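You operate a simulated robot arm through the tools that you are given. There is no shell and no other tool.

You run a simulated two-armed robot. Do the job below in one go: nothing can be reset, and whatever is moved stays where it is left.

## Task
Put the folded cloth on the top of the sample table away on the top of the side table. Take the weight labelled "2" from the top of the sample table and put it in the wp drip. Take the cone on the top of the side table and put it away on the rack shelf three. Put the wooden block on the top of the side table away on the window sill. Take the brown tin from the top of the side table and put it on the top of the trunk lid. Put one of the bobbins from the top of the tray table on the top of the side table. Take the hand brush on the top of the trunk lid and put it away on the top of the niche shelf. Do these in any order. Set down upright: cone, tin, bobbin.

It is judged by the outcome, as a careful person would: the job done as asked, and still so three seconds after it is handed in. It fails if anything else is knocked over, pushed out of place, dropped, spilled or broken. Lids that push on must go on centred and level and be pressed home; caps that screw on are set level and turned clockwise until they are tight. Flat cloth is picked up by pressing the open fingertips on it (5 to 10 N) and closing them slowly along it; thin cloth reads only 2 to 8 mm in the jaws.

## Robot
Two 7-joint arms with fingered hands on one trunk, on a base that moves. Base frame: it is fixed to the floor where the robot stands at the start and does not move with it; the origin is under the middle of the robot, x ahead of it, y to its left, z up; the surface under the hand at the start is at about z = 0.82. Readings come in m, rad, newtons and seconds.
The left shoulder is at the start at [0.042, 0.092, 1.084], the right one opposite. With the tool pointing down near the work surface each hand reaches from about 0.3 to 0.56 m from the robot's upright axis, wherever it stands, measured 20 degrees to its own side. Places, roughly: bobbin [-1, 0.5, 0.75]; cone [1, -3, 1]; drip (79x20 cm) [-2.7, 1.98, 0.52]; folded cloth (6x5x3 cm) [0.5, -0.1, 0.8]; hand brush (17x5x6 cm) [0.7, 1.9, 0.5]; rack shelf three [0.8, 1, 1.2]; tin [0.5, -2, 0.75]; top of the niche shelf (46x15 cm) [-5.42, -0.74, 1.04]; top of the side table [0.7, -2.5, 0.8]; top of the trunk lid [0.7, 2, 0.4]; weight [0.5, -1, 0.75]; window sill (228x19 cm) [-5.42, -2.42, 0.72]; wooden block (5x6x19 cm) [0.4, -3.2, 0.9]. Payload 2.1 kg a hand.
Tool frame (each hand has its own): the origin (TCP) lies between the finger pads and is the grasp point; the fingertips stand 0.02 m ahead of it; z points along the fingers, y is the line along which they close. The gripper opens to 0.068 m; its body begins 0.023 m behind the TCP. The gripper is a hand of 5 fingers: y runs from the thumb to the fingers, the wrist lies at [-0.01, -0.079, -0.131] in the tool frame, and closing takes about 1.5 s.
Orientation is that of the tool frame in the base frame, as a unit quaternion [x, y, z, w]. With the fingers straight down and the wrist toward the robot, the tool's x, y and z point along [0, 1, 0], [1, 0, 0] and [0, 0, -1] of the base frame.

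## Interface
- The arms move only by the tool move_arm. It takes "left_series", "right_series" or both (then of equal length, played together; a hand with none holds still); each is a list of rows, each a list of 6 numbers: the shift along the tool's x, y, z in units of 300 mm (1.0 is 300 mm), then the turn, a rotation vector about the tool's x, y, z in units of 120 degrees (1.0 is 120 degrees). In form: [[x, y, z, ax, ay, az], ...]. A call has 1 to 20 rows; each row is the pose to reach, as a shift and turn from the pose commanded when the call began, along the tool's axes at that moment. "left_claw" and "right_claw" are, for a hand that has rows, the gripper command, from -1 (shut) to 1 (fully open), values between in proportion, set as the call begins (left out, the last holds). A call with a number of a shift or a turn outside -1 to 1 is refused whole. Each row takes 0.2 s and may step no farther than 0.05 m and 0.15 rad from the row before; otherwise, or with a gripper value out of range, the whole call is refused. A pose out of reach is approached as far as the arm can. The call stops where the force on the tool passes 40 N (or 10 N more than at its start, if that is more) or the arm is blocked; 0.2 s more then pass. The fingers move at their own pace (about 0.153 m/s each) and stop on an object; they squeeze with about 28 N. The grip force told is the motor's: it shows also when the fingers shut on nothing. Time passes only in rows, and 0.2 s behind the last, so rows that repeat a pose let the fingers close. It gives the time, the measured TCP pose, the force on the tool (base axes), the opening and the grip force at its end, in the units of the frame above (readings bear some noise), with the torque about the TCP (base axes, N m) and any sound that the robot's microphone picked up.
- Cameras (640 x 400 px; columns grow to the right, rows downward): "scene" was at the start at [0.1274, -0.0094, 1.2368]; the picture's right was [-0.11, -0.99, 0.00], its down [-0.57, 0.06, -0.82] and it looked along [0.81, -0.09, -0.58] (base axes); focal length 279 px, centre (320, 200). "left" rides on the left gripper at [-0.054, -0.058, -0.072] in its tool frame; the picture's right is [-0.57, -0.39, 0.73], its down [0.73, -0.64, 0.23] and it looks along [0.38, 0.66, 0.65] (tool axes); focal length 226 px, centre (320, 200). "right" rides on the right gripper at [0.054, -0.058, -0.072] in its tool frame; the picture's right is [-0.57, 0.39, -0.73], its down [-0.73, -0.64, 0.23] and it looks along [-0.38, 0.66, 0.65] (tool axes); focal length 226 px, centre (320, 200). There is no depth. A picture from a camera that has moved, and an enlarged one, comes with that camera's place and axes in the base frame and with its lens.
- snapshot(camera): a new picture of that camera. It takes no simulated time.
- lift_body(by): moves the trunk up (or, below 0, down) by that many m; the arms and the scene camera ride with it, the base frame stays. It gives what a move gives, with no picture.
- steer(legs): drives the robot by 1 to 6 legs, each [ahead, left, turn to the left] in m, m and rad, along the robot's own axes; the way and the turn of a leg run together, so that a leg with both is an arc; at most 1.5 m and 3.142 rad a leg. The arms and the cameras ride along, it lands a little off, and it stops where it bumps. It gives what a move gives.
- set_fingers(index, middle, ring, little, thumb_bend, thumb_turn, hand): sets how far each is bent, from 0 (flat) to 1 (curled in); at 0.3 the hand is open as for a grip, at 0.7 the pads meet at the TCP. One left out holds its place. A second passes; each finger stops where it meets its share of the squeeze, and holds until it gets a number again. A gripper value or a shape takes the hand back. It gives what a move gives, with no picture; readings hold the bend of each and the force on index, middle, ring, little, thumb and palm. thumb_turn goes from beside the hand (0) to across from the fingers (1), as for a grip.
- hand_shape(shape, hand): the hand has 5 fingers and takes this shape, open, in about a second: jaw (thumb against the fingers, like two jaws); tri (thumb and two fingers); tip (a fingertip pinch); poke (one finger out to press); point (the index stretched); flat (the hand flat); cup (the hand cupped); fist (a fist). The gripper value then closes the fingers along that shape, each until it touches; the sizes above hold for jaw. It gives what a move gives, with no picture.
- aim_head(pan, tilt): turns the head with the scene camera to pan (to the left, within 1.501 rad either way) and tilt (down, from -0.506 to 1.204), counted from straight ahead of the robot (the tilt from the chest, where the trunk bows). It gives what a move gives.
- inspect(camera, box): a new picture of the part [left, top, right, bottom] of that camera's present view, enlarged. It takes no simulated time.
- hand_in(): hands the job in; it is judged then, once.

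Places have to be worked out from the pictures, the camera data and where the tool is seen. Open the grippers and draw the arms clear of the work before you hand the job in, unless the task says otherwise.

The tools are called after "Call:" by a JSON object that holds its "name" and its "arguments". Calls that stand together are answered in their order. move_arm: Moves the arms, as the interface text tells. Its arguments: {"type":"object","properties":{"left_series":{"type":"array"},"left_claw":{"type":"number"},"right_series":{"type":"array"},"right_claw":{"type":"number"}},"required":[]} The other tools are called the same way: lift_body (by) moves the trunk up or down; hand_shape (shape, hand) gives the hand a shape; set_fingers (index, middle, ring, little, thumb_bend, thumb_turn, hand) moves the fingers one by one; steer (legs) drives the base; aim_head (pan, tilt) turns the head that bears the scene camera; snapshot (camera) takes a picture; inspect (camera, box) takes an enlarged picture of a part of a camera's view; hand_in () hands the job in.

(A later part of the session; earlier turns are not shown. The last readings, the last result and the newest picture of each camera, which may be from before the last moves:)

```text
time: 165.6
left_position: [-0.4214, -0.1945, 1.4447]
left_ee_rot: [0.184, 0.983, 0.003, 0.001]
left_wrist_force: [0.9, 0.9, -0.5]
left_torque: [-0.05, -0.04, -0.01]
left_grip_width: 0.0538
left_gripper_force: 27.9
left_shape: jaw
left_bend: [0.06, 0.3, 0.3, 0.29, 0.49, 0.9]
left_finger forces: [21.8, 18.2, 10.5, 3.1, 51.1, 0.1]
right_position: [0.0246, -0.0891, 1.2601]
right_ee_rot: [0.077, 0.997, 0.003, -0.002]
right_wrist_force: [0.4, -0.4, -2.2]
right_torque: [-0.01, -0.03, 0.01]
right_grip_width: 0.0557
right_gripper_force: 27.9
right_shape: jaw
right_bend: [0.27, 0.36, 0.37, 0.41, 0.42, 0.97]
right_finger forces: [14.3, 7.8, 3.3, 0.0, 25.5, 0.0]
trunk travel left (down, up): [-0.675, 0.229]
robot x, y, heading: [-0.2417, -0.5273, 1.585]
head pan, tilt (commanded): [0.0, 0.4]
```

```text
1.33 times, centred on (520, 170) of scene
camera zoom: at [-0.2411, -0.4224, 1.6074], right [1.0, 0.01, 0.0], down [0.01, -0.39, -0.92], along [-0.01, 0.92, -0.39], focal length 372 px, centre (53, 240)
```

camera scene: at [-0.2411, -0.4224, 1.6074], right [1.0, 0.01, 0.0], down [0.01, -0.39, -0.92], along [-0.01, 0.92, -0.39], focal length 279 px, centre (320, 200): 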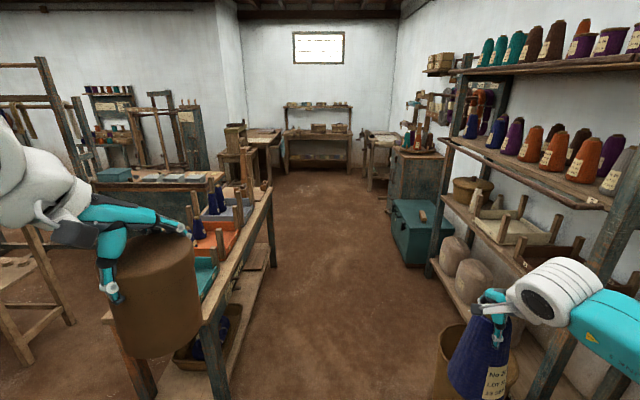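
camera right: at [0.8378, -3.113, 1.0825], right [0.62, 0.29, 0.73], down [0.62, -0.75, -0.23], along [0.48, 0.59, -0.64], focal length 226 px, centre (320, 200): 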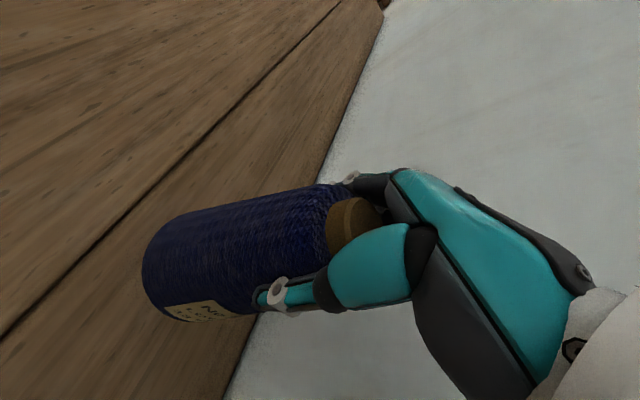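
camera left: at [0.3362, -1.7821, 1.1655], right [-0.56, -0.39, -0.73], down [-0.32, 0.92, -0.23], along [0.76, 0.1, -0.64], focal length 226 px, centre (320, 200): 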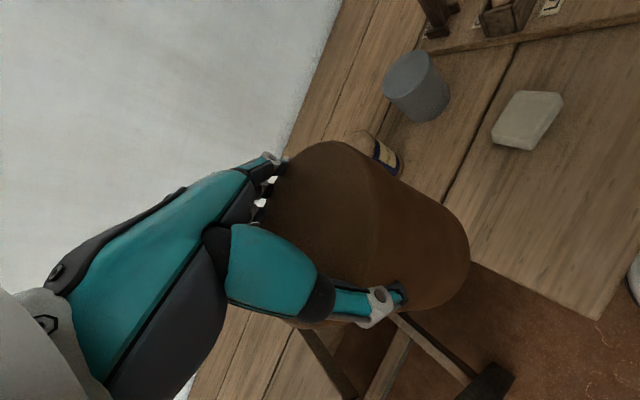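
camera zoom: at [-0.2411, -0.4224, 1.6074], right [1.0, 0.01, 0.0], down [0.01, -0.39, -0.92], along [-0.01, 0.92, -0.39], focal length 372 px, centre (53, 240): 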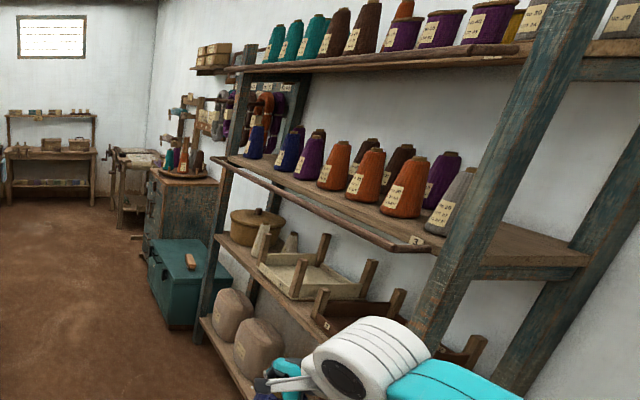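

Shelf three (label "3") carries cones, with free board at its right end. I drive to y≈0.9 and turn to face the rack.

Call:
{"name": "steer", "arguments": {"legs": [[1.4, -0.02, 0], [0, 0, -1.585]]}}

Call:
{"name": "aim_head", "arguments": {"pan": 0.0, "tilt": 0.35}}

Call:
{"name": "snapshot", "arguments": {"camera": "scene"}}

```text
time: 176.4
left_position: [0.0821, 1.077, 1.4439]
left_ee_rot: [0.817, 0.577, 0.002, 0.003]
left_wrist_force: [-0.1, 0.5, -1.5]
left_torque: [-0.02, 0.0, 0.0]
left_grip_width: 0.0536
left_gripper_force: 27.9
left_shape: jaw
left_bend: [0.06, 0.3, 0.3, 0.29, 0.49, 0.9]
left_finger forces: [21.7, 17.9, 10.1, 3.0, 49.6, 0.0]
right_position: [0.2005, 0.6341, 1.259]
right_ee_rot: [0.75, 0.662, 0.003, 0.0]
right_wrist_force: [0.5, -1.1, -1.6]
right_torque: [-0.02, 0.0, 0.0]
right_grip_width: 0.0558
right_gripper_force: 28.0
right_shape: jaw
right_bend: [0.27, 0.36, 0.37, 0.41, 0.42, 0.97]
right_finger forces: [14.1, 7.8, 3.3, 0.1, 25.1, 0.1]
trunk travel left (down, up): [-0.675, 0.229]
robot x, y, heading: [-0.2472, 0.8864, 0.04]
head pan, tilt (commanded): [0.0, 0.4]
```

```text
time: 177.0
left_position: [0.0823, 1.0767, 1.4442]
left_ee_rot: [0.816, 0.577, 0.001, 0.002]
left_wrist_force: [-0.9, 0.1, -2.0]
left_torque: [0.0, 0.01, 0.0]
left_grip_width: 0.0539
left_gripper_force: 28.3
left_shape: jaw
left_bend: [0.06, 0.3, 0.3, 0.29, 0.49, 0.9]
left_finger forces: [21.7, 17.9, 10.1, 3.1, 49.6, 0.1]
right_position: [0.2008, 0.6345, 1.2598]
right_ee_rot: [0.75, 0.661, 0.002, 0.001]
right_wrist_force: [-0.6, 0.0, -1.4]
right_torque: [0.01, -0.03, 0.03]
right_grip_width: 0.0558
right_gripper_force: 28.2
right_shape: jaw
right_bend: [0.27, 0.36, 0.37, 0.41, 0.42, 0.97]
right_finger forces: [14.2, 7.8, 3.2, 0.1, 25.0, 0.0]
trunk travel left (down, up): [-0.675, 0.229]
robot x, y, heading: [-0.2453, 0.8853, 0.041]
head pan, tilt (commanded): [0.0, 0.351]
```

```text
taken
camera scene: at [-0.1397, 0.8905, 1.6119], right [0.04, -1.0, 0.0], down [-0.34, -0.01, -0.94], along [0.94, 0.04, -0.34], focal length 279 px, centre (320, 200)
```

scene: 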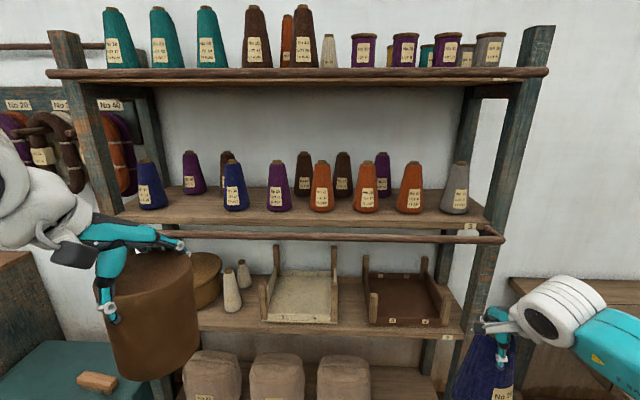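

Shelf three's front row has an empty place at about (0.80,1.40), shelf top z≈1.24. With the tin in the way on the left, I first plan to set the tin on the trunk lid; I look at the trunk.

Call:
{"name": "aim_head", "arguments": {"pan": 0.75, "tilt": 0.75}}

Call:
{"name": "snapshot", "arguments": {"camera": "scene"}}

```text
time: 178.1
left_position: [0.0813, 1.0766, 1.4445]
left_ee_rot: [0.817, 0.577, 0.002, 0.002]
left_wrist_force: [0.6, -0.9, -1.2]
left_torque: [-0.02, 0.01, -0.01]
left_grip_width: 0.0537
left_gripper_force: 27.6
left_shape: jaw
left_bend: [0.06, 0.3, 0.3, 0.29, 0.49, 0.9]
left_finger forces: [21.6, 17.9, 10.1, 3.1, 49.6, 0.1]
right_position: [0.2003, 0.6338, 1.2591]
right_ee_rot: [0.75, 0.662, 0.003, 0.0]
right_wrist_force: [-0.9, 0.4, -2.1]
right_torque: [-0.01, -0.02, 0.01]
right_grip_width: 0.0557
right_gripper_force: 28.0
right_shape: jaw
right_bend: [0.27, 0.36, 0.37, 0.41, 0.42, 0.97]
right_finger forces: [14.2, 7.8, 3.3, 0.1, 25.1, 0.1]
trunk travel left (down, up): [-0.675, 0.229]
robot x, y, heading: [-0.2477, 0.8872, 0.043]
head pan, tilt (commanded): [0.75, 0.75]
```

```text
taken
camera scene: at [-0.1744, 0.9455, 1.5763], right [0.71, -0.7, 0.0], down [-0.48, -0.49, -0.73], along [0.51, 0.52, -0.68], focal length 279 px, centre (320, 200)
```

scene: 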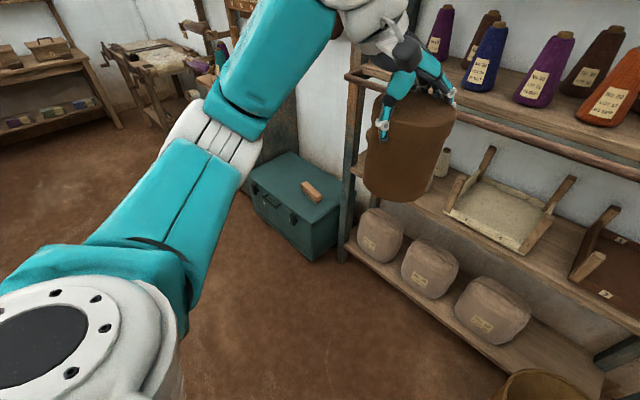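

The trunk's lid spans x≈0.53–0.88, y≈1.77–2.35 at z≈0.4, the brush lying along y at x≈0.705. I draw the right hand with the cone back and up a little, then strafe left to the front of the trunk.

Call:
{"name": "move_arm", "arguments": {"right_series": [[0.04, -0.06, -0.1, 0, 0, 0], [0.08, -0.12, -0.22, 0, 0, 0], [0.11, -0.18, -0.34, 0, 0, 0], [0.133, -0.233, -0.46, 0, 0, 0]]}}

Call:
{"name": "steer", "arguments": {"legs": [[0, 1.2, -0.043]]}}

Call:
{"name": "aim_head", "arguments": {"pan": 0.0, "tilt": 0.8}}

Call:
{"name": "snapshot", "arguments": {"camera": "scene"}}

```text
time: 179.1
left_position: [0.0819, 1.0757, 1.444]
left_ee_rot: [0.817, 0.577, 0.002, 0.002]
left_wrist_force: [0.2, 0.6, -1.2]
left_torque: [0.03, 0.01, 0.0]
left_grip_width: 0.0538
left_gripper_force: 27.7
left_shape: jaw
left_bend: [0.06, 0.3, 0.3, 0.29, 0.49, 0.9]
left_finger forces: [21.5, 17.7, 10.1, 3.0, 49.5, 0.0]
right_position: [0.136, 0.6843, 1.4005]
right_ee_rot: [0.75, 0.661, 0.002, 0.0]
right_wrist_force: [0.6, -1.0, -1.4]
right_torque: [0.03, -0.04, 0.03]
right_grip_width: 0.0557
right_gripper_force: 27.8
right_shape: jaw
right_bend: [0.27, 0.36, 0.38, 0.41, 0.42, 0.97]
right_finger forces: [14.1, 7.7, 3.4, 0.0, 24.9, 0.0]
trunk travel left (down, up): [-0.675, 0.229]
robot x, y, heading: [-0.2472, 0.8887, 0.043]
head pan, tilt (commanded): [0.75, 0.75]
```

```text
time: 185.1
left_position: [0.0676, 2.2413, 1.4444]
left_ee_rot: [0.83, 0.558, 0.002, 0.002]
left_wrist_force: [-0.6, 0.2, -1.4]
left_torque: [0.0, 0.0, 0.01]
left_grip_width: 0.0538
left_gripper_force: 28.0
left_shape: jaw
left_bend: [0.06, 0.3, 0.3, 0.29, 0.49, 0.9]
left_finger forces: [21.6, 17.9, 10.2, 3.1, 49.5, 0.0]
right_position: [0.1026, 1.8461, 1.3976]
right_ee_rot: [0.765, 0.644, 0.002, 0.001]
right_wrist_force: [-0.3, 0.6, -2.5]
right_torque: [0.0, 0.02, 0.02]
right_grip_width: 0.0554
right_gripper_force: 27.9
right_shape: jaw
right_bend: [0.27, 0.36, 0.38, 0.41, 0.42, 0.97]
right_finger forces: [14.1, 7.8, 3.3, 0.0, 24.9, 0.1]
trunk travel left (down, up): [-0.675, 0.229]
robot x, y, heading: [-0.2669, 2.0645, -0.007]
head pan, tilt (commanded): [0.75, 0.75]
```

```text
time: 186.2
left_position: [0.0669, 2.2417, 1.4444]
left_ee_rot: [0.83, 0.558, 0.001, 0.002]
left_wrist_force: [-0.4, -0.3, -1.1]
left_torque: [-0.01, -0.01, 0.0]
left_grip_width: 0.054
left_gripper_force: 27.9
left_shape: jaw
left_bend: [0.06, 0.3, 0.3, 0.29, 0.49, 0.9]
left_finger forces: [21.6, 17.8, 10.1, 3.0, 49.6, 0.1]
right_position: [0.1027, 1.8475, 1.3996]
right_ee_rot: [0.765, 0.645, 0.002, 0.001]
right_wrist_force: [-0.5, 0.1, -1.2]
right_torque: [-0.02, -0.02, -0.02]
right_grip_width: 0.0555
right_gripper_force: 28.1
right_shape: jaw
right_bend: [0.27, 0.36, 0.38, 0.41, 0.42, 0.97]
right_finger forces: [14.1, 7.9, 3.5, 0.0, 24.9, 0.0]
trunk travel left (down, up): [-0.675, 0.229]
robot x, y, heading: [-0.268, 2.0634, -0.005]
head pan, tilt (commanded): [0.0, 0.799]
```

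```text
taken
camera scene: at [-0.1754, 2.0655, 1.5723], right [0.0, -1.0, 0.0], down [-0.72, 0.0, -0.7], along [0.7, 0.0, -0.72], focal length 279 px, centre (320, 200)
```

scene: 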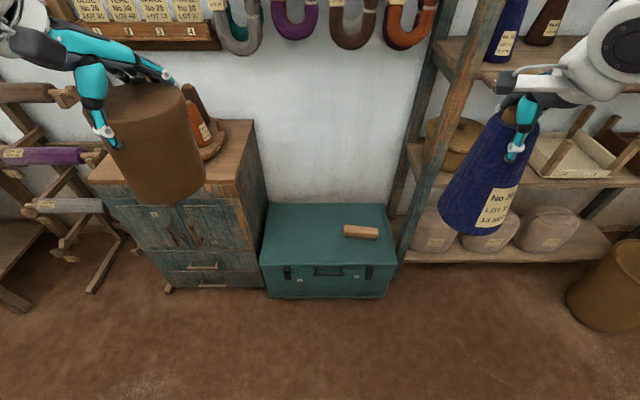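

The trunk lid lies ahead between a cabinet (left) and the rack (right); lid z≈0.40. I lower the trunk 0.6 m here in the open and then drive up to it.

Call:
{"name": "lift_body", "arguments": {"by": -0.6}}

Call:
{"name": "steer", "arguments": {"legs": [[0.46, -0.02, 0.005]]}}

Call:
{"name": "aim_head", "arguments": {"pan": 0.1, "tilt": 0.8}}

Call:
{"name": "snapshot", "arguments": {"camera": "scene"}}

```text
refused: -0.6 is not a number from -0.4 to 0.4
```

```text
time: 189.0
left_position: [0.5242, 2.2263, 1.4444]
left_ee_rot: [0.827, 0.562, 0.002, 0.001]
left_wrist_force: [-0.2, 0.8, -1.9]
left_torque: [0.02, 0.01, 0.0]
left_grip_width: 0.0538
left_gripper_force: 28.1
left_shape: jaw
left_bend: [0.06, 0.3, 0.3, 0.29, 0.49, 0.9]
left_finger forces: [21.7, 17.8, 10.2, 3.0, 49.6, 0.0]
right_position: [0.565, 1.8318, 1.399]
right_ee_rot: [0.761, 0.649, 0.002, 0.001]
right_wrist_force: [1.1, 0.6, -2.2]
right_torque: [-0.04, 0.01, -0.03]
right_grip_width: 0.0556
right_gripper_force: 27.9
right_shape: jaw
right_bend: [0.27, 0.36, 0.38, 0.41, 0.42, 0.97]
right_finger forces: [14.1, 7.8, 3.3, 0.1, 24.9, 0.1]
trunk travel left (down, up): [-0.675, 0.229]
robot x, y, heading: [0.1896, 2.0481, 0.006]
head pan, tilt (commanded): [0.0, 0.799]
```

```text
time: 189.6
left_position: [0.5233, 2.2248, 1.4447]
left_ee_rot: [0.827, 0.562, 0.001, 0.002]
left_wrist_force: [0.7, -0.4, -1.1]
left_torque: [-0.03, 0.03, 0.02]
left_grip_width: 0.0537
left_gripper_force: 28.8
left_shape: jaw
left_bend: [0.06, 0.3, 0.3, 0.29, 0.49, 0.9]
left_finger forces: [21.6, 17.8, 10.1, 2.9, 49.5, 0.1]
right_position: [0.5628, 1.8316, 1.3985]
right_ee_rot: [0.762, 0.648, 0.001, 0.001]
right_wrist_force: [0.0, 0.2, -1.9]
right_torque: [0.01, -0.01, -0.02]
right_grip_width: 0.0553
right_gripper_force: 28.3
right_shape: jaw
right_bend: [0.27, 0.36, 0.38, 0.41, 0.42, 0.97]
right_finger forces: [14.1, 7.7, 3.4, 0.0, 24.9, 0.0]
trunk travel left (down, up): [-0.675, 0.229]
robot x, y, heading: [0.1906, 2.0462, 0.003]
head pan, tilt (commanded): [0.099, 0.799]
```

```text
taken
camera scene: at [0.2823, 2.0552, 1.5723], right [0.11, -0.99, 0.0], down [-0.71, -0.08, -0.7], along [0.69, 0.07, -0.72], focal length 279 px, centre (320, 200)
```

scene: 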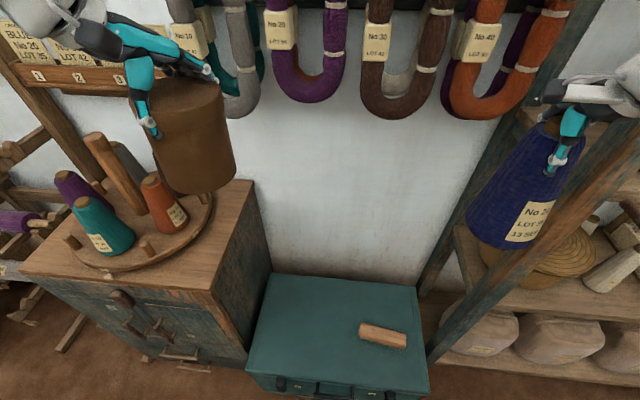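

The lift call is limited to 0.4 m per call, so only the drive happened; clearances here are fine (rack end y≈1.65, cabinet y≥2.35). I lower in two steps.

Call:
{"name": "lift_body", "arguments": {"by": -0.3}}

Call:
{"name": "snapshot", "arguments": {"camera": "scene"}}

```text
time: 192.6
left_position: [0.5241, 2.2251, 1.1442]
left_ee_rot: [0.827, 0.562, 0.002, 0.002]
left_wrist_force: [-0.2, -0.6, -1.2]
left_torque: [-0.01, 0.04, 0.01]
left_grip_width: 0.0537
left_gripper_force: 27.9
left_shape: jaw
left_bend: [0.06, 0.3, 0.3, 0.29, 0.49, 0.9]
left_finger forces: [21.6, 17.7, 10.0, 2.8, 49.4, 0.0]
right_position: [0.5627, 1.832, 1.0991]
right_ee_rot: [0.761, 0.648, 0.001, 0.001]
right_wrist_force: [0.1, 0.2, -2.3]
right_torque: [-0.03, 0.03, -0.02]
right_grip_width: 0.0555
right_gripper_force: 28.0
right_shape: jaw
right_bend: [0.27, 0.36, 0.38, 0.41, 0.42, 0.97]
right_finger forces: [14.0, 7.8, 3.5, 0.0, 24.9, 0.0]
trunk travel left (down, up): [-0.375, 0.529]
robot x, y, heading: [0.1879, 2.0464, 0.009]
head pan, tilt (commanded): [0.099, 0.799]
```

```text
taken
camera scene: at [0.3029, 2.0554, 1.2714], right [0.11, -0.99, 0.0], down [-0.71, -0.08, -0.7], along [0.69, 0.07, -0.72], focal length 279 px, centre (320, 200)
```

scene: 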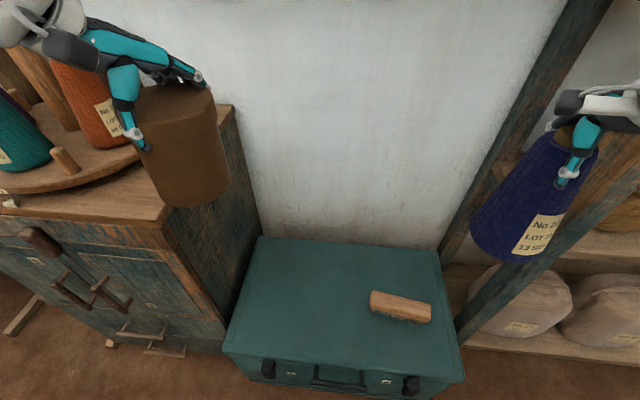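

Clear of cabinet and rack. I lower another 0.28 m.

Call:
{"name": "lift_body", "arguments": {"by": -0.28}}

Call:
{"name": "snapshot", "arguments": {"camera": "scene"}}

Call:
{"name": "snapshot", "arguments": {"camera": "left"}}

```text
time: 195.5
left_position: [0.5238, 2.2252, 0.8646]
left_ee_rot: [0.828, 0.561, 0.001, 0.002]
left_wrist_force: [-0.2, 0.3, -0.7]
left_torque: [-0.03, -0.02, -0.03]
left_grip_width: 0.0539
left_gripper_force: 28.6
left_shape: jaw
left_bend: [0.07, 0.3, 0.3, 0.29, 0.49, 0.9]
left_finger forces: [21.6, 17.2, 9.8, 2.9, 48.8, 0.1]
right_position: [0.5636, 1.8315, 0.8186]
right_ee_rot: [0.761, 0.649, 0.003, 0.0]
right_wrist_force: [0.2, 0.0, -2.1]
right_torque: [0.02, -0.04, -0.02]
right_grip_width: 0.0554
right_gripper_force: 27.9
right_shape: jaw
right_bend: [0.27, 0.36, 0.38, 0.41, 0.42, 0.97]
right_finger forces: [14.0, 7.8, 3.5, 0.0, 24.9, 0.0]
trunk travel left (down, up): [-0.095, 0.809]
robot x, y, heading: [0.187, 2.0486, 0.006]
head pan, tilt (commanded): [0.099, 0.799]
```

```text
taken
camera scene: at [0.357, 2.0558, 0.9873], right [0.11, -0.99, 0.0], down [-0.71, -0.08, -0.7], along [0.69, 0.07, -0.72], focal length 279 px, centre (320, 200)
```

scene: 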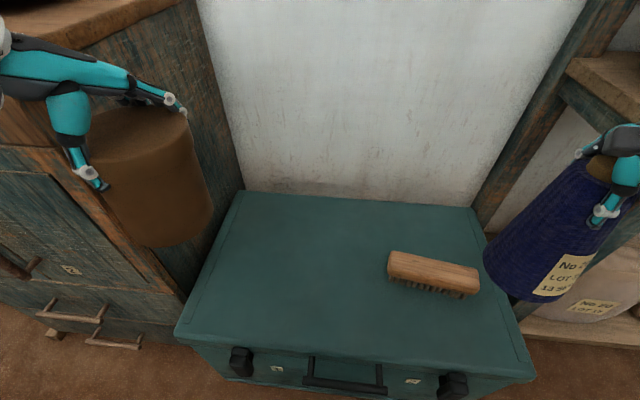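

```text
taken
camera left: at [0.4488, 2.1955, 0.9355], right [-0.56, -0.39, -0.73], down [-0.32, 0.92, -0.23], along [0.76, 0.11, -0.64], focal length 226 px, centre (320, 200)
```

left: 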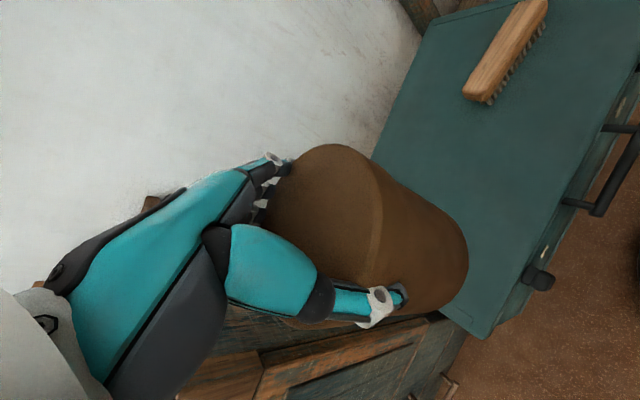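

The lid (z≈0.40) spans x 0.52–0.93, y 1.68–2.36; the brush stands on its bristles at (0.69,1.84). I carry the tin over (0.66,2.13) and lower it to about 10 cm above the lid.

Call:
{"name": "move_arm", "arguments": {"left_series": [[-0.032, 0.135, 0, 0, 0, 0], [-0.063, 0.27, 0, 0, 0, 0], [-0.095, 0.404, 0, 0, 0, 0], [-0.126, 0.538, 0, 0, 0, 0], [-0.126, 0.538, 0.15, 0, 0, 0], [-0.126, 0.538, 0.3, 0, 0, 0], [-0.126, 0.538, 0.45, 0, 0, 0], [-0.126, 0.538, 0.6, 0, 0, 0], [-0.126, 0.538, 0.75, 0, 0, 0], [-0.126, 0.538, 0.9, 0, 0, 0]]}}

Call:
{"name": "snapshot", "arguments": {"camera": "scene"}}

Call:
{"name": "snapshot", "arguments": {"camera": "left"}}

```text
time: 197.7
left_position: [0.6599, 2.1294, 0.5966]
left_ee_rot: [0.827, 0.562, 0.0, 0.003]
left_wrist_force: [0.2, -0.7, -0.4]
left_torque: [0.0, 0.04, 0.0]
left_grip_width: 0.054
left_gripper_force: 27.6
left_shape: jaw
left_bend: [0.09, 0.3, 0.3, 0.33, 0.49, 0.9]
left_finger forces: [20.8, 15.5, 8.8, 2.5, 44.1, 0.1]
right_position: [0.5639, 1.8314, 0.8193]
right_ee_rot: [0.761, 0.648, 0.002, 0.0]
right_wrist_force: [-0.6, 0.0, -2.2]
right_torque: [-0.02, 0.0, 0.03]
right_grip_width: 0.0557
right_gripper_force: 27.9
right_shape: jaw
right_bend: [0.27, 0.36, 0.38, 0.41, 0.42, 0.97]
right_finger forces: [13.9, 7.9, 3.3, 0.0, 24.8, 0.0]
trunk travel left (down, up): [-0.095, 0.809]
robot x, y, heading: [0.1881, 2.0485, 0.01]
head pan, tilt (commanded): [0.099, 0.799]
```

```text
taken
camera scene: at [0.3571, 2.0558, 0.9872], right [0.11, -0.99, 0.0], down [-0.71, -0.08, -0.7], along [0.69, 0.07, -0.72], focal length 279 px, centre (320, 200)
```

scene: 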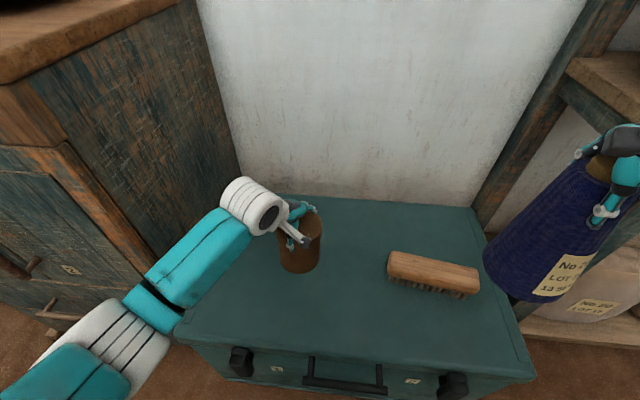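

```text
taken
camera left: at [0.5853, 2.0994, 0.6671], right [-0.56, -0.39, -0.73], down [-0.32, 0.92, -0.23], along [0.76, 0.11, -0.64], focal length 226 px, centre (320, 200)
```

left: 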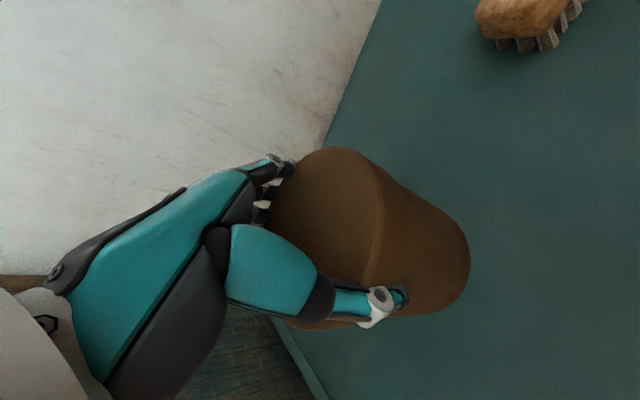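

I keep lowering: first 6 cm, then small steps until contact.

Call:
{"name": "move_arm", "arguments": {"left_series": [[0, 0, 0.1, 0, 0, 0], [0, 0, 0.2, 0, 0, 0], [0, 0, 0.25, 0, 0, 0], [0, 0, 0.27, 0, 0, 0]]}}

```text
time: 198.3
left_position: [0.6647, 2.1282, 0.5423]
left_ee_rot: [0.826, 0.563, 0.009, 0.013]
left_wrist_force: [0.4, 1.7, 23.3]
left_torque: [-0.17, -0.51, 0.0]
left_grip_width: 0.0539
left_gripper_force: 28.2
left_shape: jaw
left_bend: [0.08, 0.3, 0.3, 0.32, 0.49, 0.9]
left_finger forces: [23.2, 16.4, 9.6, 4.0, 45.8, 0.0]
right_position: [0.5605, 1.8322, 0.82]
right_ee_rot: [0.762, 0.648, 0.002, 0.001]
right_wrist_force: [0.1, 0.4, -2.3]
right_torque: [-0.05, 0.04, 0.0]
right_grip_width: 0.0556
right_gripper_force: 28.3
right_shape: jaw
right_bend: [0.27, 0.36, 0.38, 0.41, 0.42, 0.97]
right_finger forces: [14.1, 7.8, 3.3, 0.0, 24.8, 0.1]
trunk travel left (down, up): [-0.095, 0.809]
robot x, y, heading: [0.1894, 2.0485, 0.011]
head pan, tilt (commanded): [0.099, 0.799]
stopped in row 3 (left hand): the force on the tool passed its limit at 52 N (the readings are from after the stop); the commanded pose is now the measured one
```

Contact at TCP 0.542, so the lid is about z 0.445. I check visually that the tin stands on the lid.

Call:
{"name": "inspect", "arguments": {"camera": "scene", "box": [220, 170, 380, 290]}}

Call:
{"name": "snapshot", "arguments": {"camera": "left"}}

```text
3.33 times, centred on (300, 230) of scene
camera zoom: at [0.3552, 2.0558, 0.9879], right [0.11, -0.99, 0.0], down [-0.71, -0.08, -0.7], along [0.69, 0.07, -0.72], focal length 929 px, centre (387, 100)
```

zoom: 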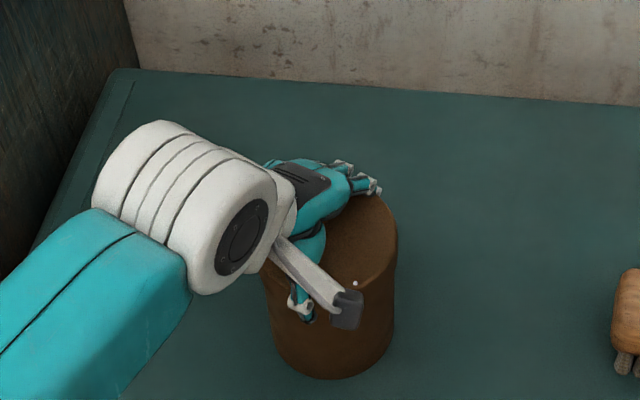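

```text
taken
camera left: at [0.5881, 2.0987, 0.6116], right [-0.55, -0.39, -0.74], down [-0.32, 0.91, -0.25], along [0.77, 0.1, -0.62], focal length 226 px, centre (320, 200)
```

left: 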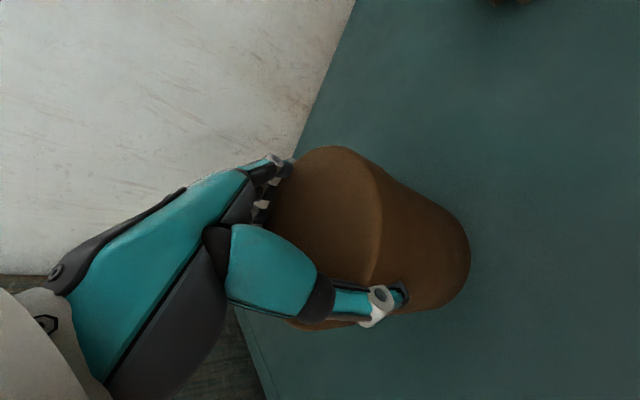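

The tin rests on the lid. I ease up ~3.5 mm to take the pressure off before releasing.

Call:
{"name": "move_arm", "arguments": {"left_series": [[0, 0, -0.006, 0, 0, 0], [0, 0, -0.012, 0, 0, 0]]}}

```text
time: 198.9
left_position: [0.663, 2.1284, 0.5427]
left_ee_rot: [0.826, 0.563, 0.007, 0.009]
left_wrist_force: [6.1, 0.2, 15.4]
left_torque: [-0.16, -0.56, 0.08]
left_grip_width: 0.0529
left_gripper_force: 28.1
left_shape: jaw
left_bend: [0.07, 0.3, 0.3, 0.31, 0.52, 0.9]
left_finger forces: [23.0, 17.1, 10.2, 3.8, 39.8, 0.0]
right_position: [0.5632, 1.8313, 0.8187]
right_ee_rot: [0.762, 0.647, 0.002, 0.0]
right_wrist_force: [0.8, 0.0, -2.3]
right_torque: [-0.01, 0.0, 0.0]
right_grip_width: 0.0556
right_gripper_force: 27.9
right_shape: jaw
right_bend: [0.27, 0.36, 0.38, 0.41, 0.42, 0.97]
right_finger forces: [14.1, 7.9, 3.4, 0.0, 24.8, 0.0]
trunk travel left (down, up): [-0.095, 0.809]
robot x, y, heading: [0.1935, 2.0451, 0.007]
head pan, tilt (commanded): [0.099, 0.799]
```

Still 15 N; I ease another 3 mm and then spread the fingers to release.

Call:
{"name": "move_arm", "arguments": {"left_series": [[0, 0, -0.01, 0, 0, 0], [0, 0, -0.01, 0, 0, 0]]}}

Call:
{"name": "set_fingers", "arguments": {"hand": "left", "index": 0.0, "middle": 0.0, "ring": 0.0, "little": 0.0, "thumb_bend": 0.0, "thumb_turn": 1.0}}

Call:
{"name": "inspect", "arguments": {"camera": "scene", "box": [220, 170, 380, 290]}}

Call:
{"name": "snapshot", "arguments": {"camera": "left"}}

```text
time: 199.6
left_position: [0.6619, 2.1283, 0.5446]
left_ee_rot: [0.826, 0.563, 0.005, 0.007]
left_wrist_force: [0.7, -0.1, -0.2]
left_torque: [-0.05, -0.04, -0.01]
left_grip_width: 0.0539
left_gripper_force: 28.4
left_shape: jaw
left_bend: [0.08, 0.3, 0.3, 0.32, 0.51, 0.9]
left_finger forces: [20.7, 15.8, 9.0, 2.7, 43.5, 0.0]
right_position: [0.5626, 1.8317, 0.8185]
right_ee_rot: [0.762, 0.648, 0.002, 0.0]
right_wrist_force: [-0.1, -0.1, -2.4]
right_torque: [0.02, -0.01, 0.02]
right_grip_width: 0.0555
right_gripper_force: 27.7
right_shape: jaw
right_bend: [0.27, 0.36, 0.38, 0.41, 0.42, 0.97]
right_finger forces: [14.1, 7.8, 3.4, 0.1, 24.8, 0.1]
trunk travel left (down, up): [-0.095, 0.809]
robot x, y, heading: [0.187, 2.045, 0.006]
head pan, tilt (commanded): [0.099, 0.799]
```

```text
time: 200.6
left_position: [0.6637, 2.1283, 0.5456]
left_ee_rot: [0.827, 0.563, 0.006, 0.009]
left_wrist_force: [0.9, -0.1, 0.4]
left_torque: [-0.01, -0.01, 0.01]
left_grip_width: 0.1005
left_gripper_force: 0.0
left_shape: fingers
left_bend: [0.0, 0.0, 0.0, 0.0, 0.01, 0.95]
left_finger forces: [0.0, 0.0, 0.0, 0.1, 0.0, 0.0]
right_position: [0.5641, 1.8318, 0.8181]
right_ee_rot: [0.761, 0.648, 0.003, 0.0]
right_wrist_force: [0.3, 0.5, -3.0]
right_torque: [0.01, -0.04, -0.01]
right_grip_width: 0.0553
right_gripper_force: 28.0
right_shape: jaw
right_bend: [0.27, 0.36, 0.38, 0.41, 0.42, 0.97]
right_finger forces: [14.1, 7.8, 3.4, 0.0, 24.9, 0.0]
trunk travel left (down, up): [-0.095, 0.809]
robot x, y, heading: [0.1911, 2.0464, 0.007]
head pan, tilt (commanded): [0.099, 0.799]
```

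```text
3.33 times, centred on (300, 230) of scene
camera zoom: at [0.357, 2.0559, 0.9872], right [0.11, -0.99, 0.0], down [-0.71, -0.08, -0.7], along [0.69, 0.07, -0.72], focal length 929 px, centre (387, 100)
```

zoom: 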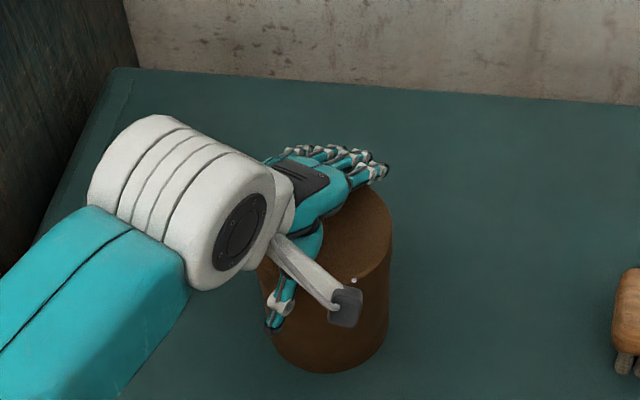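

```text
taken
camera left: at [0.5877, 2.099, 0.615], right [-0.55, -0.39, -0.74], down [-0.32, 0.91, -0.24], along [0.77, 0.1, -0.63], focal length 226 px, centre (320, 200)
```

left: 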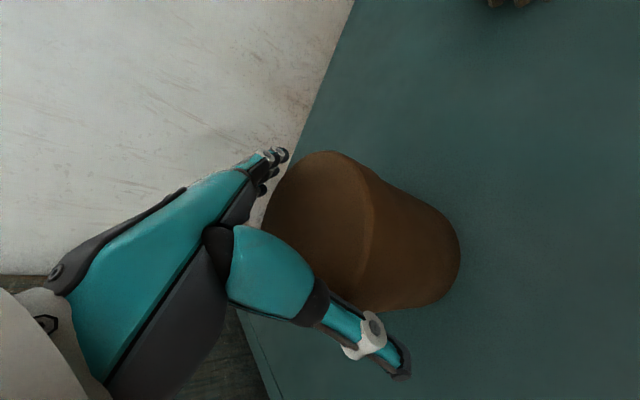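

The tin stands free. I raise the left hand straight up.

Call:
{"name": "move_arm", "arguments": {"left_series": [[0, 0, -0.03, 0, 0, 0], [0, 0, -0.08, 0, 0, 0], [0, 0, -0.16, 0, 0, 0], [0, 0, -0.28, 0, 0, 0], [0, 0, -0.42, 0, 0, 0], [0, 0, -0.56, 0, 0, 0]]}}

Call:
{"name": "snapshot", "arguments": {"camera": "scene"}}

Call:
{"name": "snapshot", "arguments": {"camera": "left"}}

```text
time: 201.9
left_position: [0.6594, 2.1306, 0.7119]
left_ee_rot: [0.826, 0.563, 0.005, 0.008]
left_wrist_force: [-0.2, 0.4, -0.9]
left_torque: [0.01, -0.01, 0.0]
left_grip_width: 0.1007
left_gripper_force: 0.1
left_shape: fingers
left_bend: [0.0, 0.0, 0.0, 0.0, 0.0, 0.95]
left_finger forces: [0.0, 0.0, 0.0, 0.1, 0.0, 0.0]
right_position: [0.5625, 1.8313, 0.8188]
right_ee_rot: [0.762, 0.648, 0.002, 0.001]
right_wrist_force: [0.5, -0.4, -2.6]
right_torque: [0.02, 0.0, 0.03]
right_grip_width: 0.0557
right_gripper_force: 28.1
right_shape: jaw
right_bend: [0.27, 0.36, 0.38, 0.41, 0.42, 0.97]
right_finger forces: [14.1, 7.8, 3.4, 0.1, 24.9, 0.0]
trunk travel left (down, up): [-0.095, 0.809]
robot x, y, heading: [0.1889, 2.0478, 0.009]
head pan, tilt (commanded): [0.099, 0.799]
```

```text
taken
camera scene: at [0.3571, 2.0559, 0.9872], right [0.11, -0.99, 0.0], down [-0.71, -0.08, -0.7], along [0.69, 0.07, -0.72], focal length 279 px, centre (320, 200)
```

scene: 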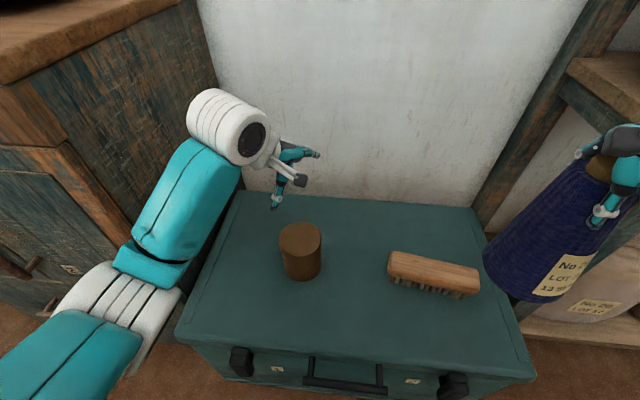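

```text
taken
camera left: at [0.5839, 2.1004, 0.782], right [-0.55, -0.39, -0.74], down [-0.32, 0.91, -0.24], along [0.77, 0.1, -0.63], focal length 226 px, centre (320, 200)
```

left: 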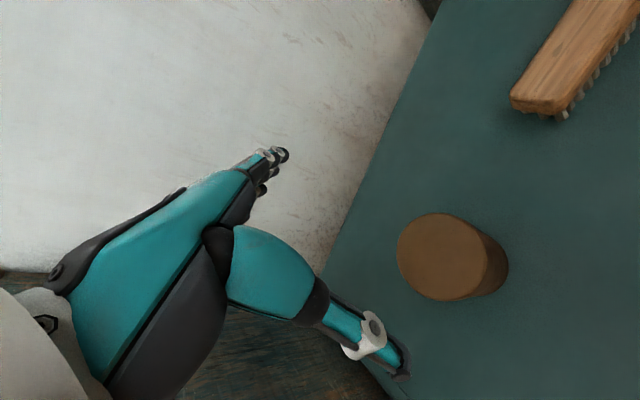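

The tin stands upright on the lid. I retract the left hand, then raise the trunk for the shelf (two lifts), keeping the cone up.

Call:
{"name": "move_arm", "arguments": {"left_series": [[0, -0.12, -0.05, 0.003, 0, 0], [0, -0.25, -0.1, 0.006, 0, 0], [0, -0.38, -0.1, 0.009, 0, 0], [0.01, -0.5, -0.1, 0.009, 0, 0]], "left_claw": 1}}

Call:
{"name": "lift_body", "arguments": {"by": 0.4}}

Call:
{"name": "lift_body", "arguments": {"by": 0.22}}

Call:
{"name": "steer", "arguments": {"legs": [[-0.38, 0, 0], [0, -0.7, 0], [0, 0, 0.43]]}}

Call:
{"name": "aim_head", "arguments": {"pan": -0.4, "tilt": 0.4}}

Call:
{"name": "snapshot", "arguments": {"camera": "scene"}}

```text
time: 202.9
left_position: [0.5209, 2.1875, 0.7395]
left_ee_rot: [0.827, 0.562, 0.001, 0.0]
left_wrist_force: [-0.5, 0.6, 0.3]
left_torque: [0.01, 0.03, 0.02]
left_grip_width: 0.0678
left_gripper_force: 0.0
left_shape: jaw
left_bend: [0.3, 0.3, 0.3, 0.3, 0.3, 0.98]
left_finger forces: [0.0, 0.0, 0.1, 0.1, 0.0, 0.1]
right_position: [0.5617, 1.8307, 0.818]
right_ee_rot: [0.761, 0.649, 0.003, 0.0]
right_wrist_force: [0.0, -0.1, -2.1]
right_torque: [0.0, -0.02, 0.03]
right_grip_width: 0.0552
right_gripper_force: 27.7
right_shape: jaw
right_bend: [0.27, 0.36, 0.38, 0.41, 0.42, 0.97]
right_finger forces: [14.1, 7.9, 3.5, 0.1, 24.8, 0.1]
trunk travel left (down, up): [-0.095, 0.809]
robot x, y, heading: [0.1866, 2.0469, 0.006]
head pan, tilt (commanded): [0.099, 0.799]
```

```text
time: 206.8
left_position: [0.5212, 2.1872, 1.14]
left_ee_rot: [0.827, 0.563, 0.001, 0.001]
left_wrist_force: [0.3, -0.2, -0.4]
left_torque: [0.02, -0.02, -0.04]
left_grip_width: 0.0682
left_gripper_force: 0.1
left_shape: jaw
left_bend: [0.3, 0.3, 0.3, 0.3, 0.3, 0.98]
left_finger forces: [0.0, 0.1, 0.0, 0.0, 0.0, 0.0]
right_position: [0.5611, 1.8318, 1.2186]
right_ee_rot: [0.761, 0.648, 0.001, 0.0]
right_wrist_force: [-0.1, 0.2, -2.6]
right_torque: [0.01, 0.02, 0.01]
right_grip_width: 0.0554
right_gripper_force: 28.3
right_shape: jaw
right_bend: [0.27, 0.36, 0.38, 0.41, 0.42, 0.97]
right_finger forces: [13.9, 7.8, 3.4, 0.0, 24.9, 0.1]
trunk travel left (down, up): [-0.495, 0.409]
robot x, y, heading: [0.1869, 2.0487, 0.006]
head pan, tilt (commanded): [0.099, 0.799]
```

```text
time: 209.1
left_position: [0.5218, 2.1879, 1.3602]
left_ee_rot: [0.826, 0.563, 0.002, 0.001]
left_wrist_force: [0.9, -0.3, 0.6]
left_torque: [0.03, 0.01, 0.01]
left_grip_width: 0.0681
left_gripper_force: 0.1
left_shape: jaw
left_bend: [0.3, 0.3, 0.3, 0.3, 0.3, 0.98]
left_finger forces: [0.0, 0.0, 0.0, 0.0, 0.0, 0.0]
right_position: [0.5623, 1.8323, 1.439]
right_ee_rot: [0.761, 0.648, 0.003, 0.0]
right_wrist_force: [0.8, 0.9, -1.9]
right_torque: [0.01, 0.0, -0.03]
right_grip_width: 0.0557
right_gripper_force: 27.8
right_shape: jaw
right_bend: [0.27, 0.36, 0.38, 0.41, 0.42, 0.97]
right_finger forces: [14.0, 7.8, 3.5, 0.0, 24.7, 0.0]
trunk travel left (down, up): [-0.715, 0.189]
robot x, y, heading: [0.1925, 2.0484, 0.004]
head pan, tilt (commanded): [0.099, 0.799]
```

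```text
time: 216.2
left_position: [0.0638, 1.6128, 1.3596]
left_ee_rot: [0.688, 0.725, 0.002, 0.001]
left_wrist_force: [0.0, -0.6, 0.4]
left_torque: [0.01, 0.04, 0.02]
left_grip_width: 0.0683
left_gripper_force: 0.1
left_shape: jaw
left_bend: [0.3, 0.3, 0.3, 0.3, 0.3, 0.98]
left_finger forces: [0.0, 0.0, 0.1, 0.0, 0.0, 0.0]
right_position: [0.2498, 1.3053, 1.4379]
right_ee_rot: [0.606, 0.795, 0.002, 0.0]
right_wrist_force: [0.8, 0.1, -2.2]
right_torque: [0.01, 0.0, -0.03]
right_grip_width: 0.0557
right_gripper_force: 28.0
right_shape: jaw
right_bend: [0.27, 0.36, 0.38, 0.41, 0.42, 0.97]
right_finger forces: [14.1, 7.8, 3.4, 0.1, 24.6, 0.0]
trunk travel left (down, up): [-0.715, 0.189]
robot x, y, heading: [-0.1789, 1.3466, 0.444]
head pan, tilt (commanded): [0.099, 0.799]
```

```text
time: 217.1
left_position: [0.0651, 1.6126, 1.3601]
left_ee_rot: [0.688, 0.726, 0.001, 0.0]
left_wrist_force: [-0.8, 0.2, 0.3]
left_torque: [0.04, 0.0, 0.0]
left_grip_width: 0.0678
left_gripper_force: 0.1
left_shape: jaw
left_bend: [0.3, 0.3, 0.3, 0.3, 0.3, 0.98]
left_finger forces: [0.1, 0.0, 0.1, 0.0, 0.0, 0.1]
right_position: [0.2507, 1.3052, 1.4382]
right_ee_rot: [0.605, 0.796, 0.003, 0.0]
right_wrist_force: [-0.2, -0.1, -2.6]
right_torque: [0.05, 0.02, 0.02]
right_grip_width: 0.0556
right_gripper_force: 27.7
right_shape: jaw
right_bend: [0.27, 0.36, 0.38, 0.41, 0.42, 0.97]
right_finger forces: [14.0, 7.7, 3.6, 0.0, 24.7, 0.0]
trunk travel left (down, up): [-0.715, 0.189]
robot x, y, heading: [-0.1774, 1.3466, 0.436]
head pan, tilt (commanded): [-0.4, 0.4]
```

```text
taken
camera scene: at [-0.0749, 1.3544, 1.6473], right [0.04, -1.0, 0.0], down [-0.39, -0.01, -0.92], along [0.92, 0.03, -0.39], focal length 279 px, centre (320, 200)
```

scene: 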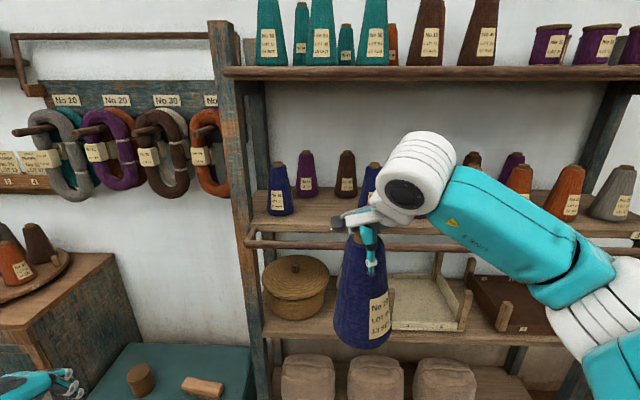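

Shelf top works out to z≈1.26, the empty place is at about (0.74,1.363). I raise the cone 6 cm and drive in so that it arrives just over the shelf's front edge, in line with the gap.

Call:
{"name": "move_arm", "arguments": {"right_series": [[0, 0, -0.1, 0, 0, 0], [0, 0, -0.2, 0, 0, 0]]}}

Call:
{"name": "steer", "arguments": {"legs": [[0.3, -0.09, 0]]}}

Call:
{"name": "snapshot", "arguments": {"camera": "scene"}}

Call:
{"name": "snapshot", "arguments": {"camera": "right"}}

```text
time: 217.7
left_position: [0.0649, 1.6129, 1.3609]
left_ee_rot: [0.688, 0.725, 0.002, 0.001]
left_wrist_force: [-0.4, -0.2, -0.2]
left_torque: [-0.01, 0.01, 0.01]
left_grip_width: 0.0678
left_gripper_force: 0.0
left_shape: jaw
left_bend: [0.3, 0.3, 0.3, 0.3, 0.3, 0.98]
left_finger forces: [0.1, 0.0, 0.1, 0.1, 0.0, 0.0]
right_position: [0.2506, 1.3043, 1.4984]
right_ee_rot: [0.606, 0.796, 0.002, 0.0]
right_wrist_force: [-0.5, -0.1, -2.0]
right_torque: [0.02, 0.01, 0.0]
right_grip_width: 0.0556
right_gripper_force: 27.7
right_shape: jaw
right_bend: [0.27, 0.36, 0.38, 0.41, 0.42, 0.97]
right_finger forces: [14.0, 7.8, 3.5, 0.0, 24.6, 0.0]
trunk travel left (down, up): [-0.715, 0.189]
robot x, y, heading: [-0.1785, 1.3432, 0.438]
head pan, tilt (commanded): [-0.4, 0.4]
```

```text
time: 219.8
left_position: [0.3765, 1.6575, 1.3604]
left_ee_rot: [0.688, 0.726, 0.0, 0.001]
left_wrist_force: [-0.6, 0.3, 0.1]
left_torque: [0.0, -0.02, 0.03]
left_grip_width: 0.0678
left_gripper_force: 0.0
left_shape: jaw
left_bend: [0.3, 0.3, 0.3, 0.3, 0.3, 0.98]
left_finger forces: [0.0, 0.0, 0.0, 0.0, 0.0, 0.1]
right_position: [0.5615, 1.3483, 1.4979]
right_ee_rot: [0.607, 0.794, 0.002, -0.001]
right_wrist_force: [1.2, 0.4, -2.0]
right_torque: [-0.01, 0.02, 0.0]
right_grip_width: 0.0553
right_gripper_force: 28.4
right_shape: jaw
right_bend: [0.27, 0.36, 0.38, 0.41, 0.42, 0.97]
right_finger forces: [14.1, 7.8, 3.5, 0.1, 24.6, 0.1]
trunk travel left (down, up): [-0.715, 0.189]
robot x, y, heading: [0.1337, 1.3931, 0.431]
head pan, tilt (commanded): [-0.4, 0.4]
```

```text
taken
camera scene: at [0.2366, 1.3988, 1.6473], right [0.03, -1.0, 0.0], down [-0.39, -0.01, -0.92], along [0.92, 0.03, -0.39], focal length 279 px, centre (320, 200)
```

scene: 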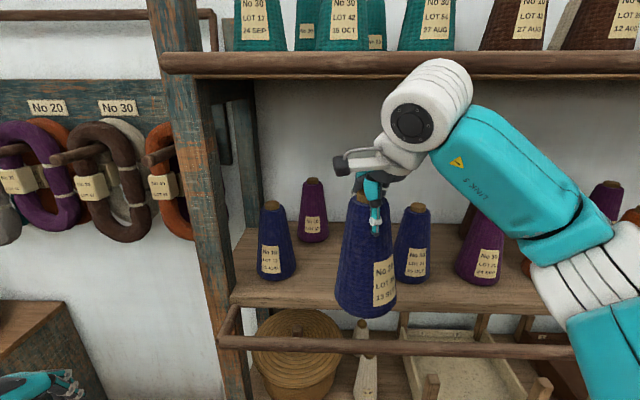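

```text
taken
camera right: at [0.4911, 1.3848, 1.5708], right [0.52, -0.45, 0.73], down [-0.42, -0.88, -0.23], along [0.74, -0.19, -0.65], focal length 226 px, centre (320, 200)
```

right: 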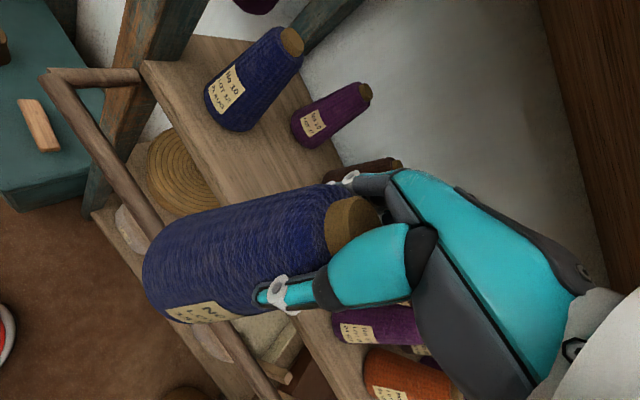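

The gap between the two blue cones is dead ahead at (0.725,1.363); shelf four's underside is at z≈1.655, so I lower the hand ~5 cm (cone foot ≈1.295, still above shelf and rail) and edge 7 cm closer.

Call:
{"name": "move_arm", "arguments": {"right_series": [[0, 0, 0.08, 0, 0, 0], [0, 0, 0.15, 0, 0, 0]]}}

Call:
{"name": "steer", "arguments": {"legs": [[0.0665, -0.023, 0]]}}

Call:
{"name": "snapshot", "arguments": {"camera": "scene"}}

Call:
{"name": "snapshot", "arguments": {"camera": "right"}}

```text
time: 220.4
left_position: [0.3745, 1.6568, 1.3602]
left_ee_rot: [0.688, 0.726, 0.001, 0.001]
left_wrist_force: [0.0, -0.5, 0.3]
left_torque: [-0.03, -0.02, 0.01]
left_grip_width: 0.0681
left_gripper_force: 0.0
left_shape: jaw
left_bend: [0.3, 0.3, 0.3, 0.3, 0.3, 0.98]
left_finger forces: [0.0, 0.0, 0.1, 0.0, 0.0, 0.0]
right_position: [0.5602, 1.3472, 1.4521]
right_ee_rot: [0.607, 0.795, 0.001, 0.0]
right_wrist_force: [0.6, -0.6, -2.5]
right_torque: [0.0, -0.01, -0.02]
right_grip_width: 0.0557
right_gripper_force: 28.3
right_shape: jaw
right_bend: [0.27, 0.36, 0.38, 0.41, 0.42, 0.97]
right_finger forces: [14.0, 7.8, 3.5, 0.1, 24.6, 0.1]
trunk travel left (down, up): [-0.715, 0.189]
robot x, y, heading: [0.1296, 1.3924, 0.431]
head pan, tilt (commanded): [-0.4, 0.4]
```

```text
time: 221.4
left_position: [0.4469, 1.6637, 1.3602]
left_ee_rot: [0.689, 0.724, 0.001, 0.001]
left_wrist_force: [-0.5, 0.7, -0.5]
left_torque: [-0.05, 0.01, -0.01]
left_grip_width: 0.0679
left_gripper_force: 0.1
left_shape: jaw
left_bend: [0.3, 0.3, 0.3, 0.3, 0.3, 0.98]
left_finger forces: [0.1, 0.1, 0.1, 0.1, 0.0, 0.0]
right_position: [0.6328, 1.3543, 1.4525]
right_ee_rot: [0.607, 0.794, 0.002, 0.0]
right_wrist_force: [1.0, 0.1, -2.4]
right_torque: [0.0, -0.01, -0.03]
right_grip_width: 0.0554
right_gripper_force: 28.2
right_shape: jaw
right_bend: [0.27, 0.36, 0.38, 0.41, 0.42, 0.97]
right_finger forces: [14.1, 7.9, 3.5, 0.0, 24.7, 0.0]
trunk travel left (down, up): [-0.715, 0.189]
robot x, y, heading: [0.2016, 1.3946, 0.432]
head pan, tilt (commanded): [-0.4, 0.4]
```

```text
taken
camera scene: at [0.3072, 1.4056, 1.6473], right [0.03, -1.0, 0.0], down [-0.39, -0.01, -0.92], along [0.92, 0.03, -0.39], focal length 279 px, centre (320, 200)
```

scene: 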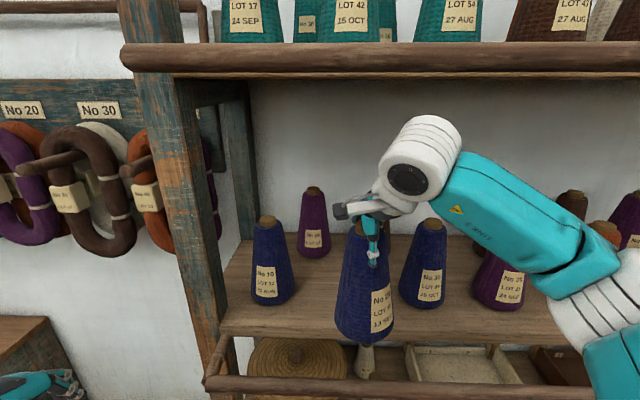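

```text
taken
camera right: at [0.5609, 1.3907, 1.5254], right [0.52, -0.45, 0.73], down [-0.43, -0.87, -0.23], along [0.74, -0.19, -0.65], focal length 226 px, centre (320, 200)
```

right: 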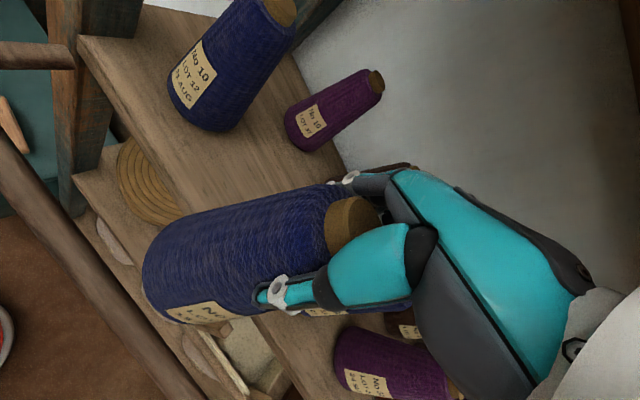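

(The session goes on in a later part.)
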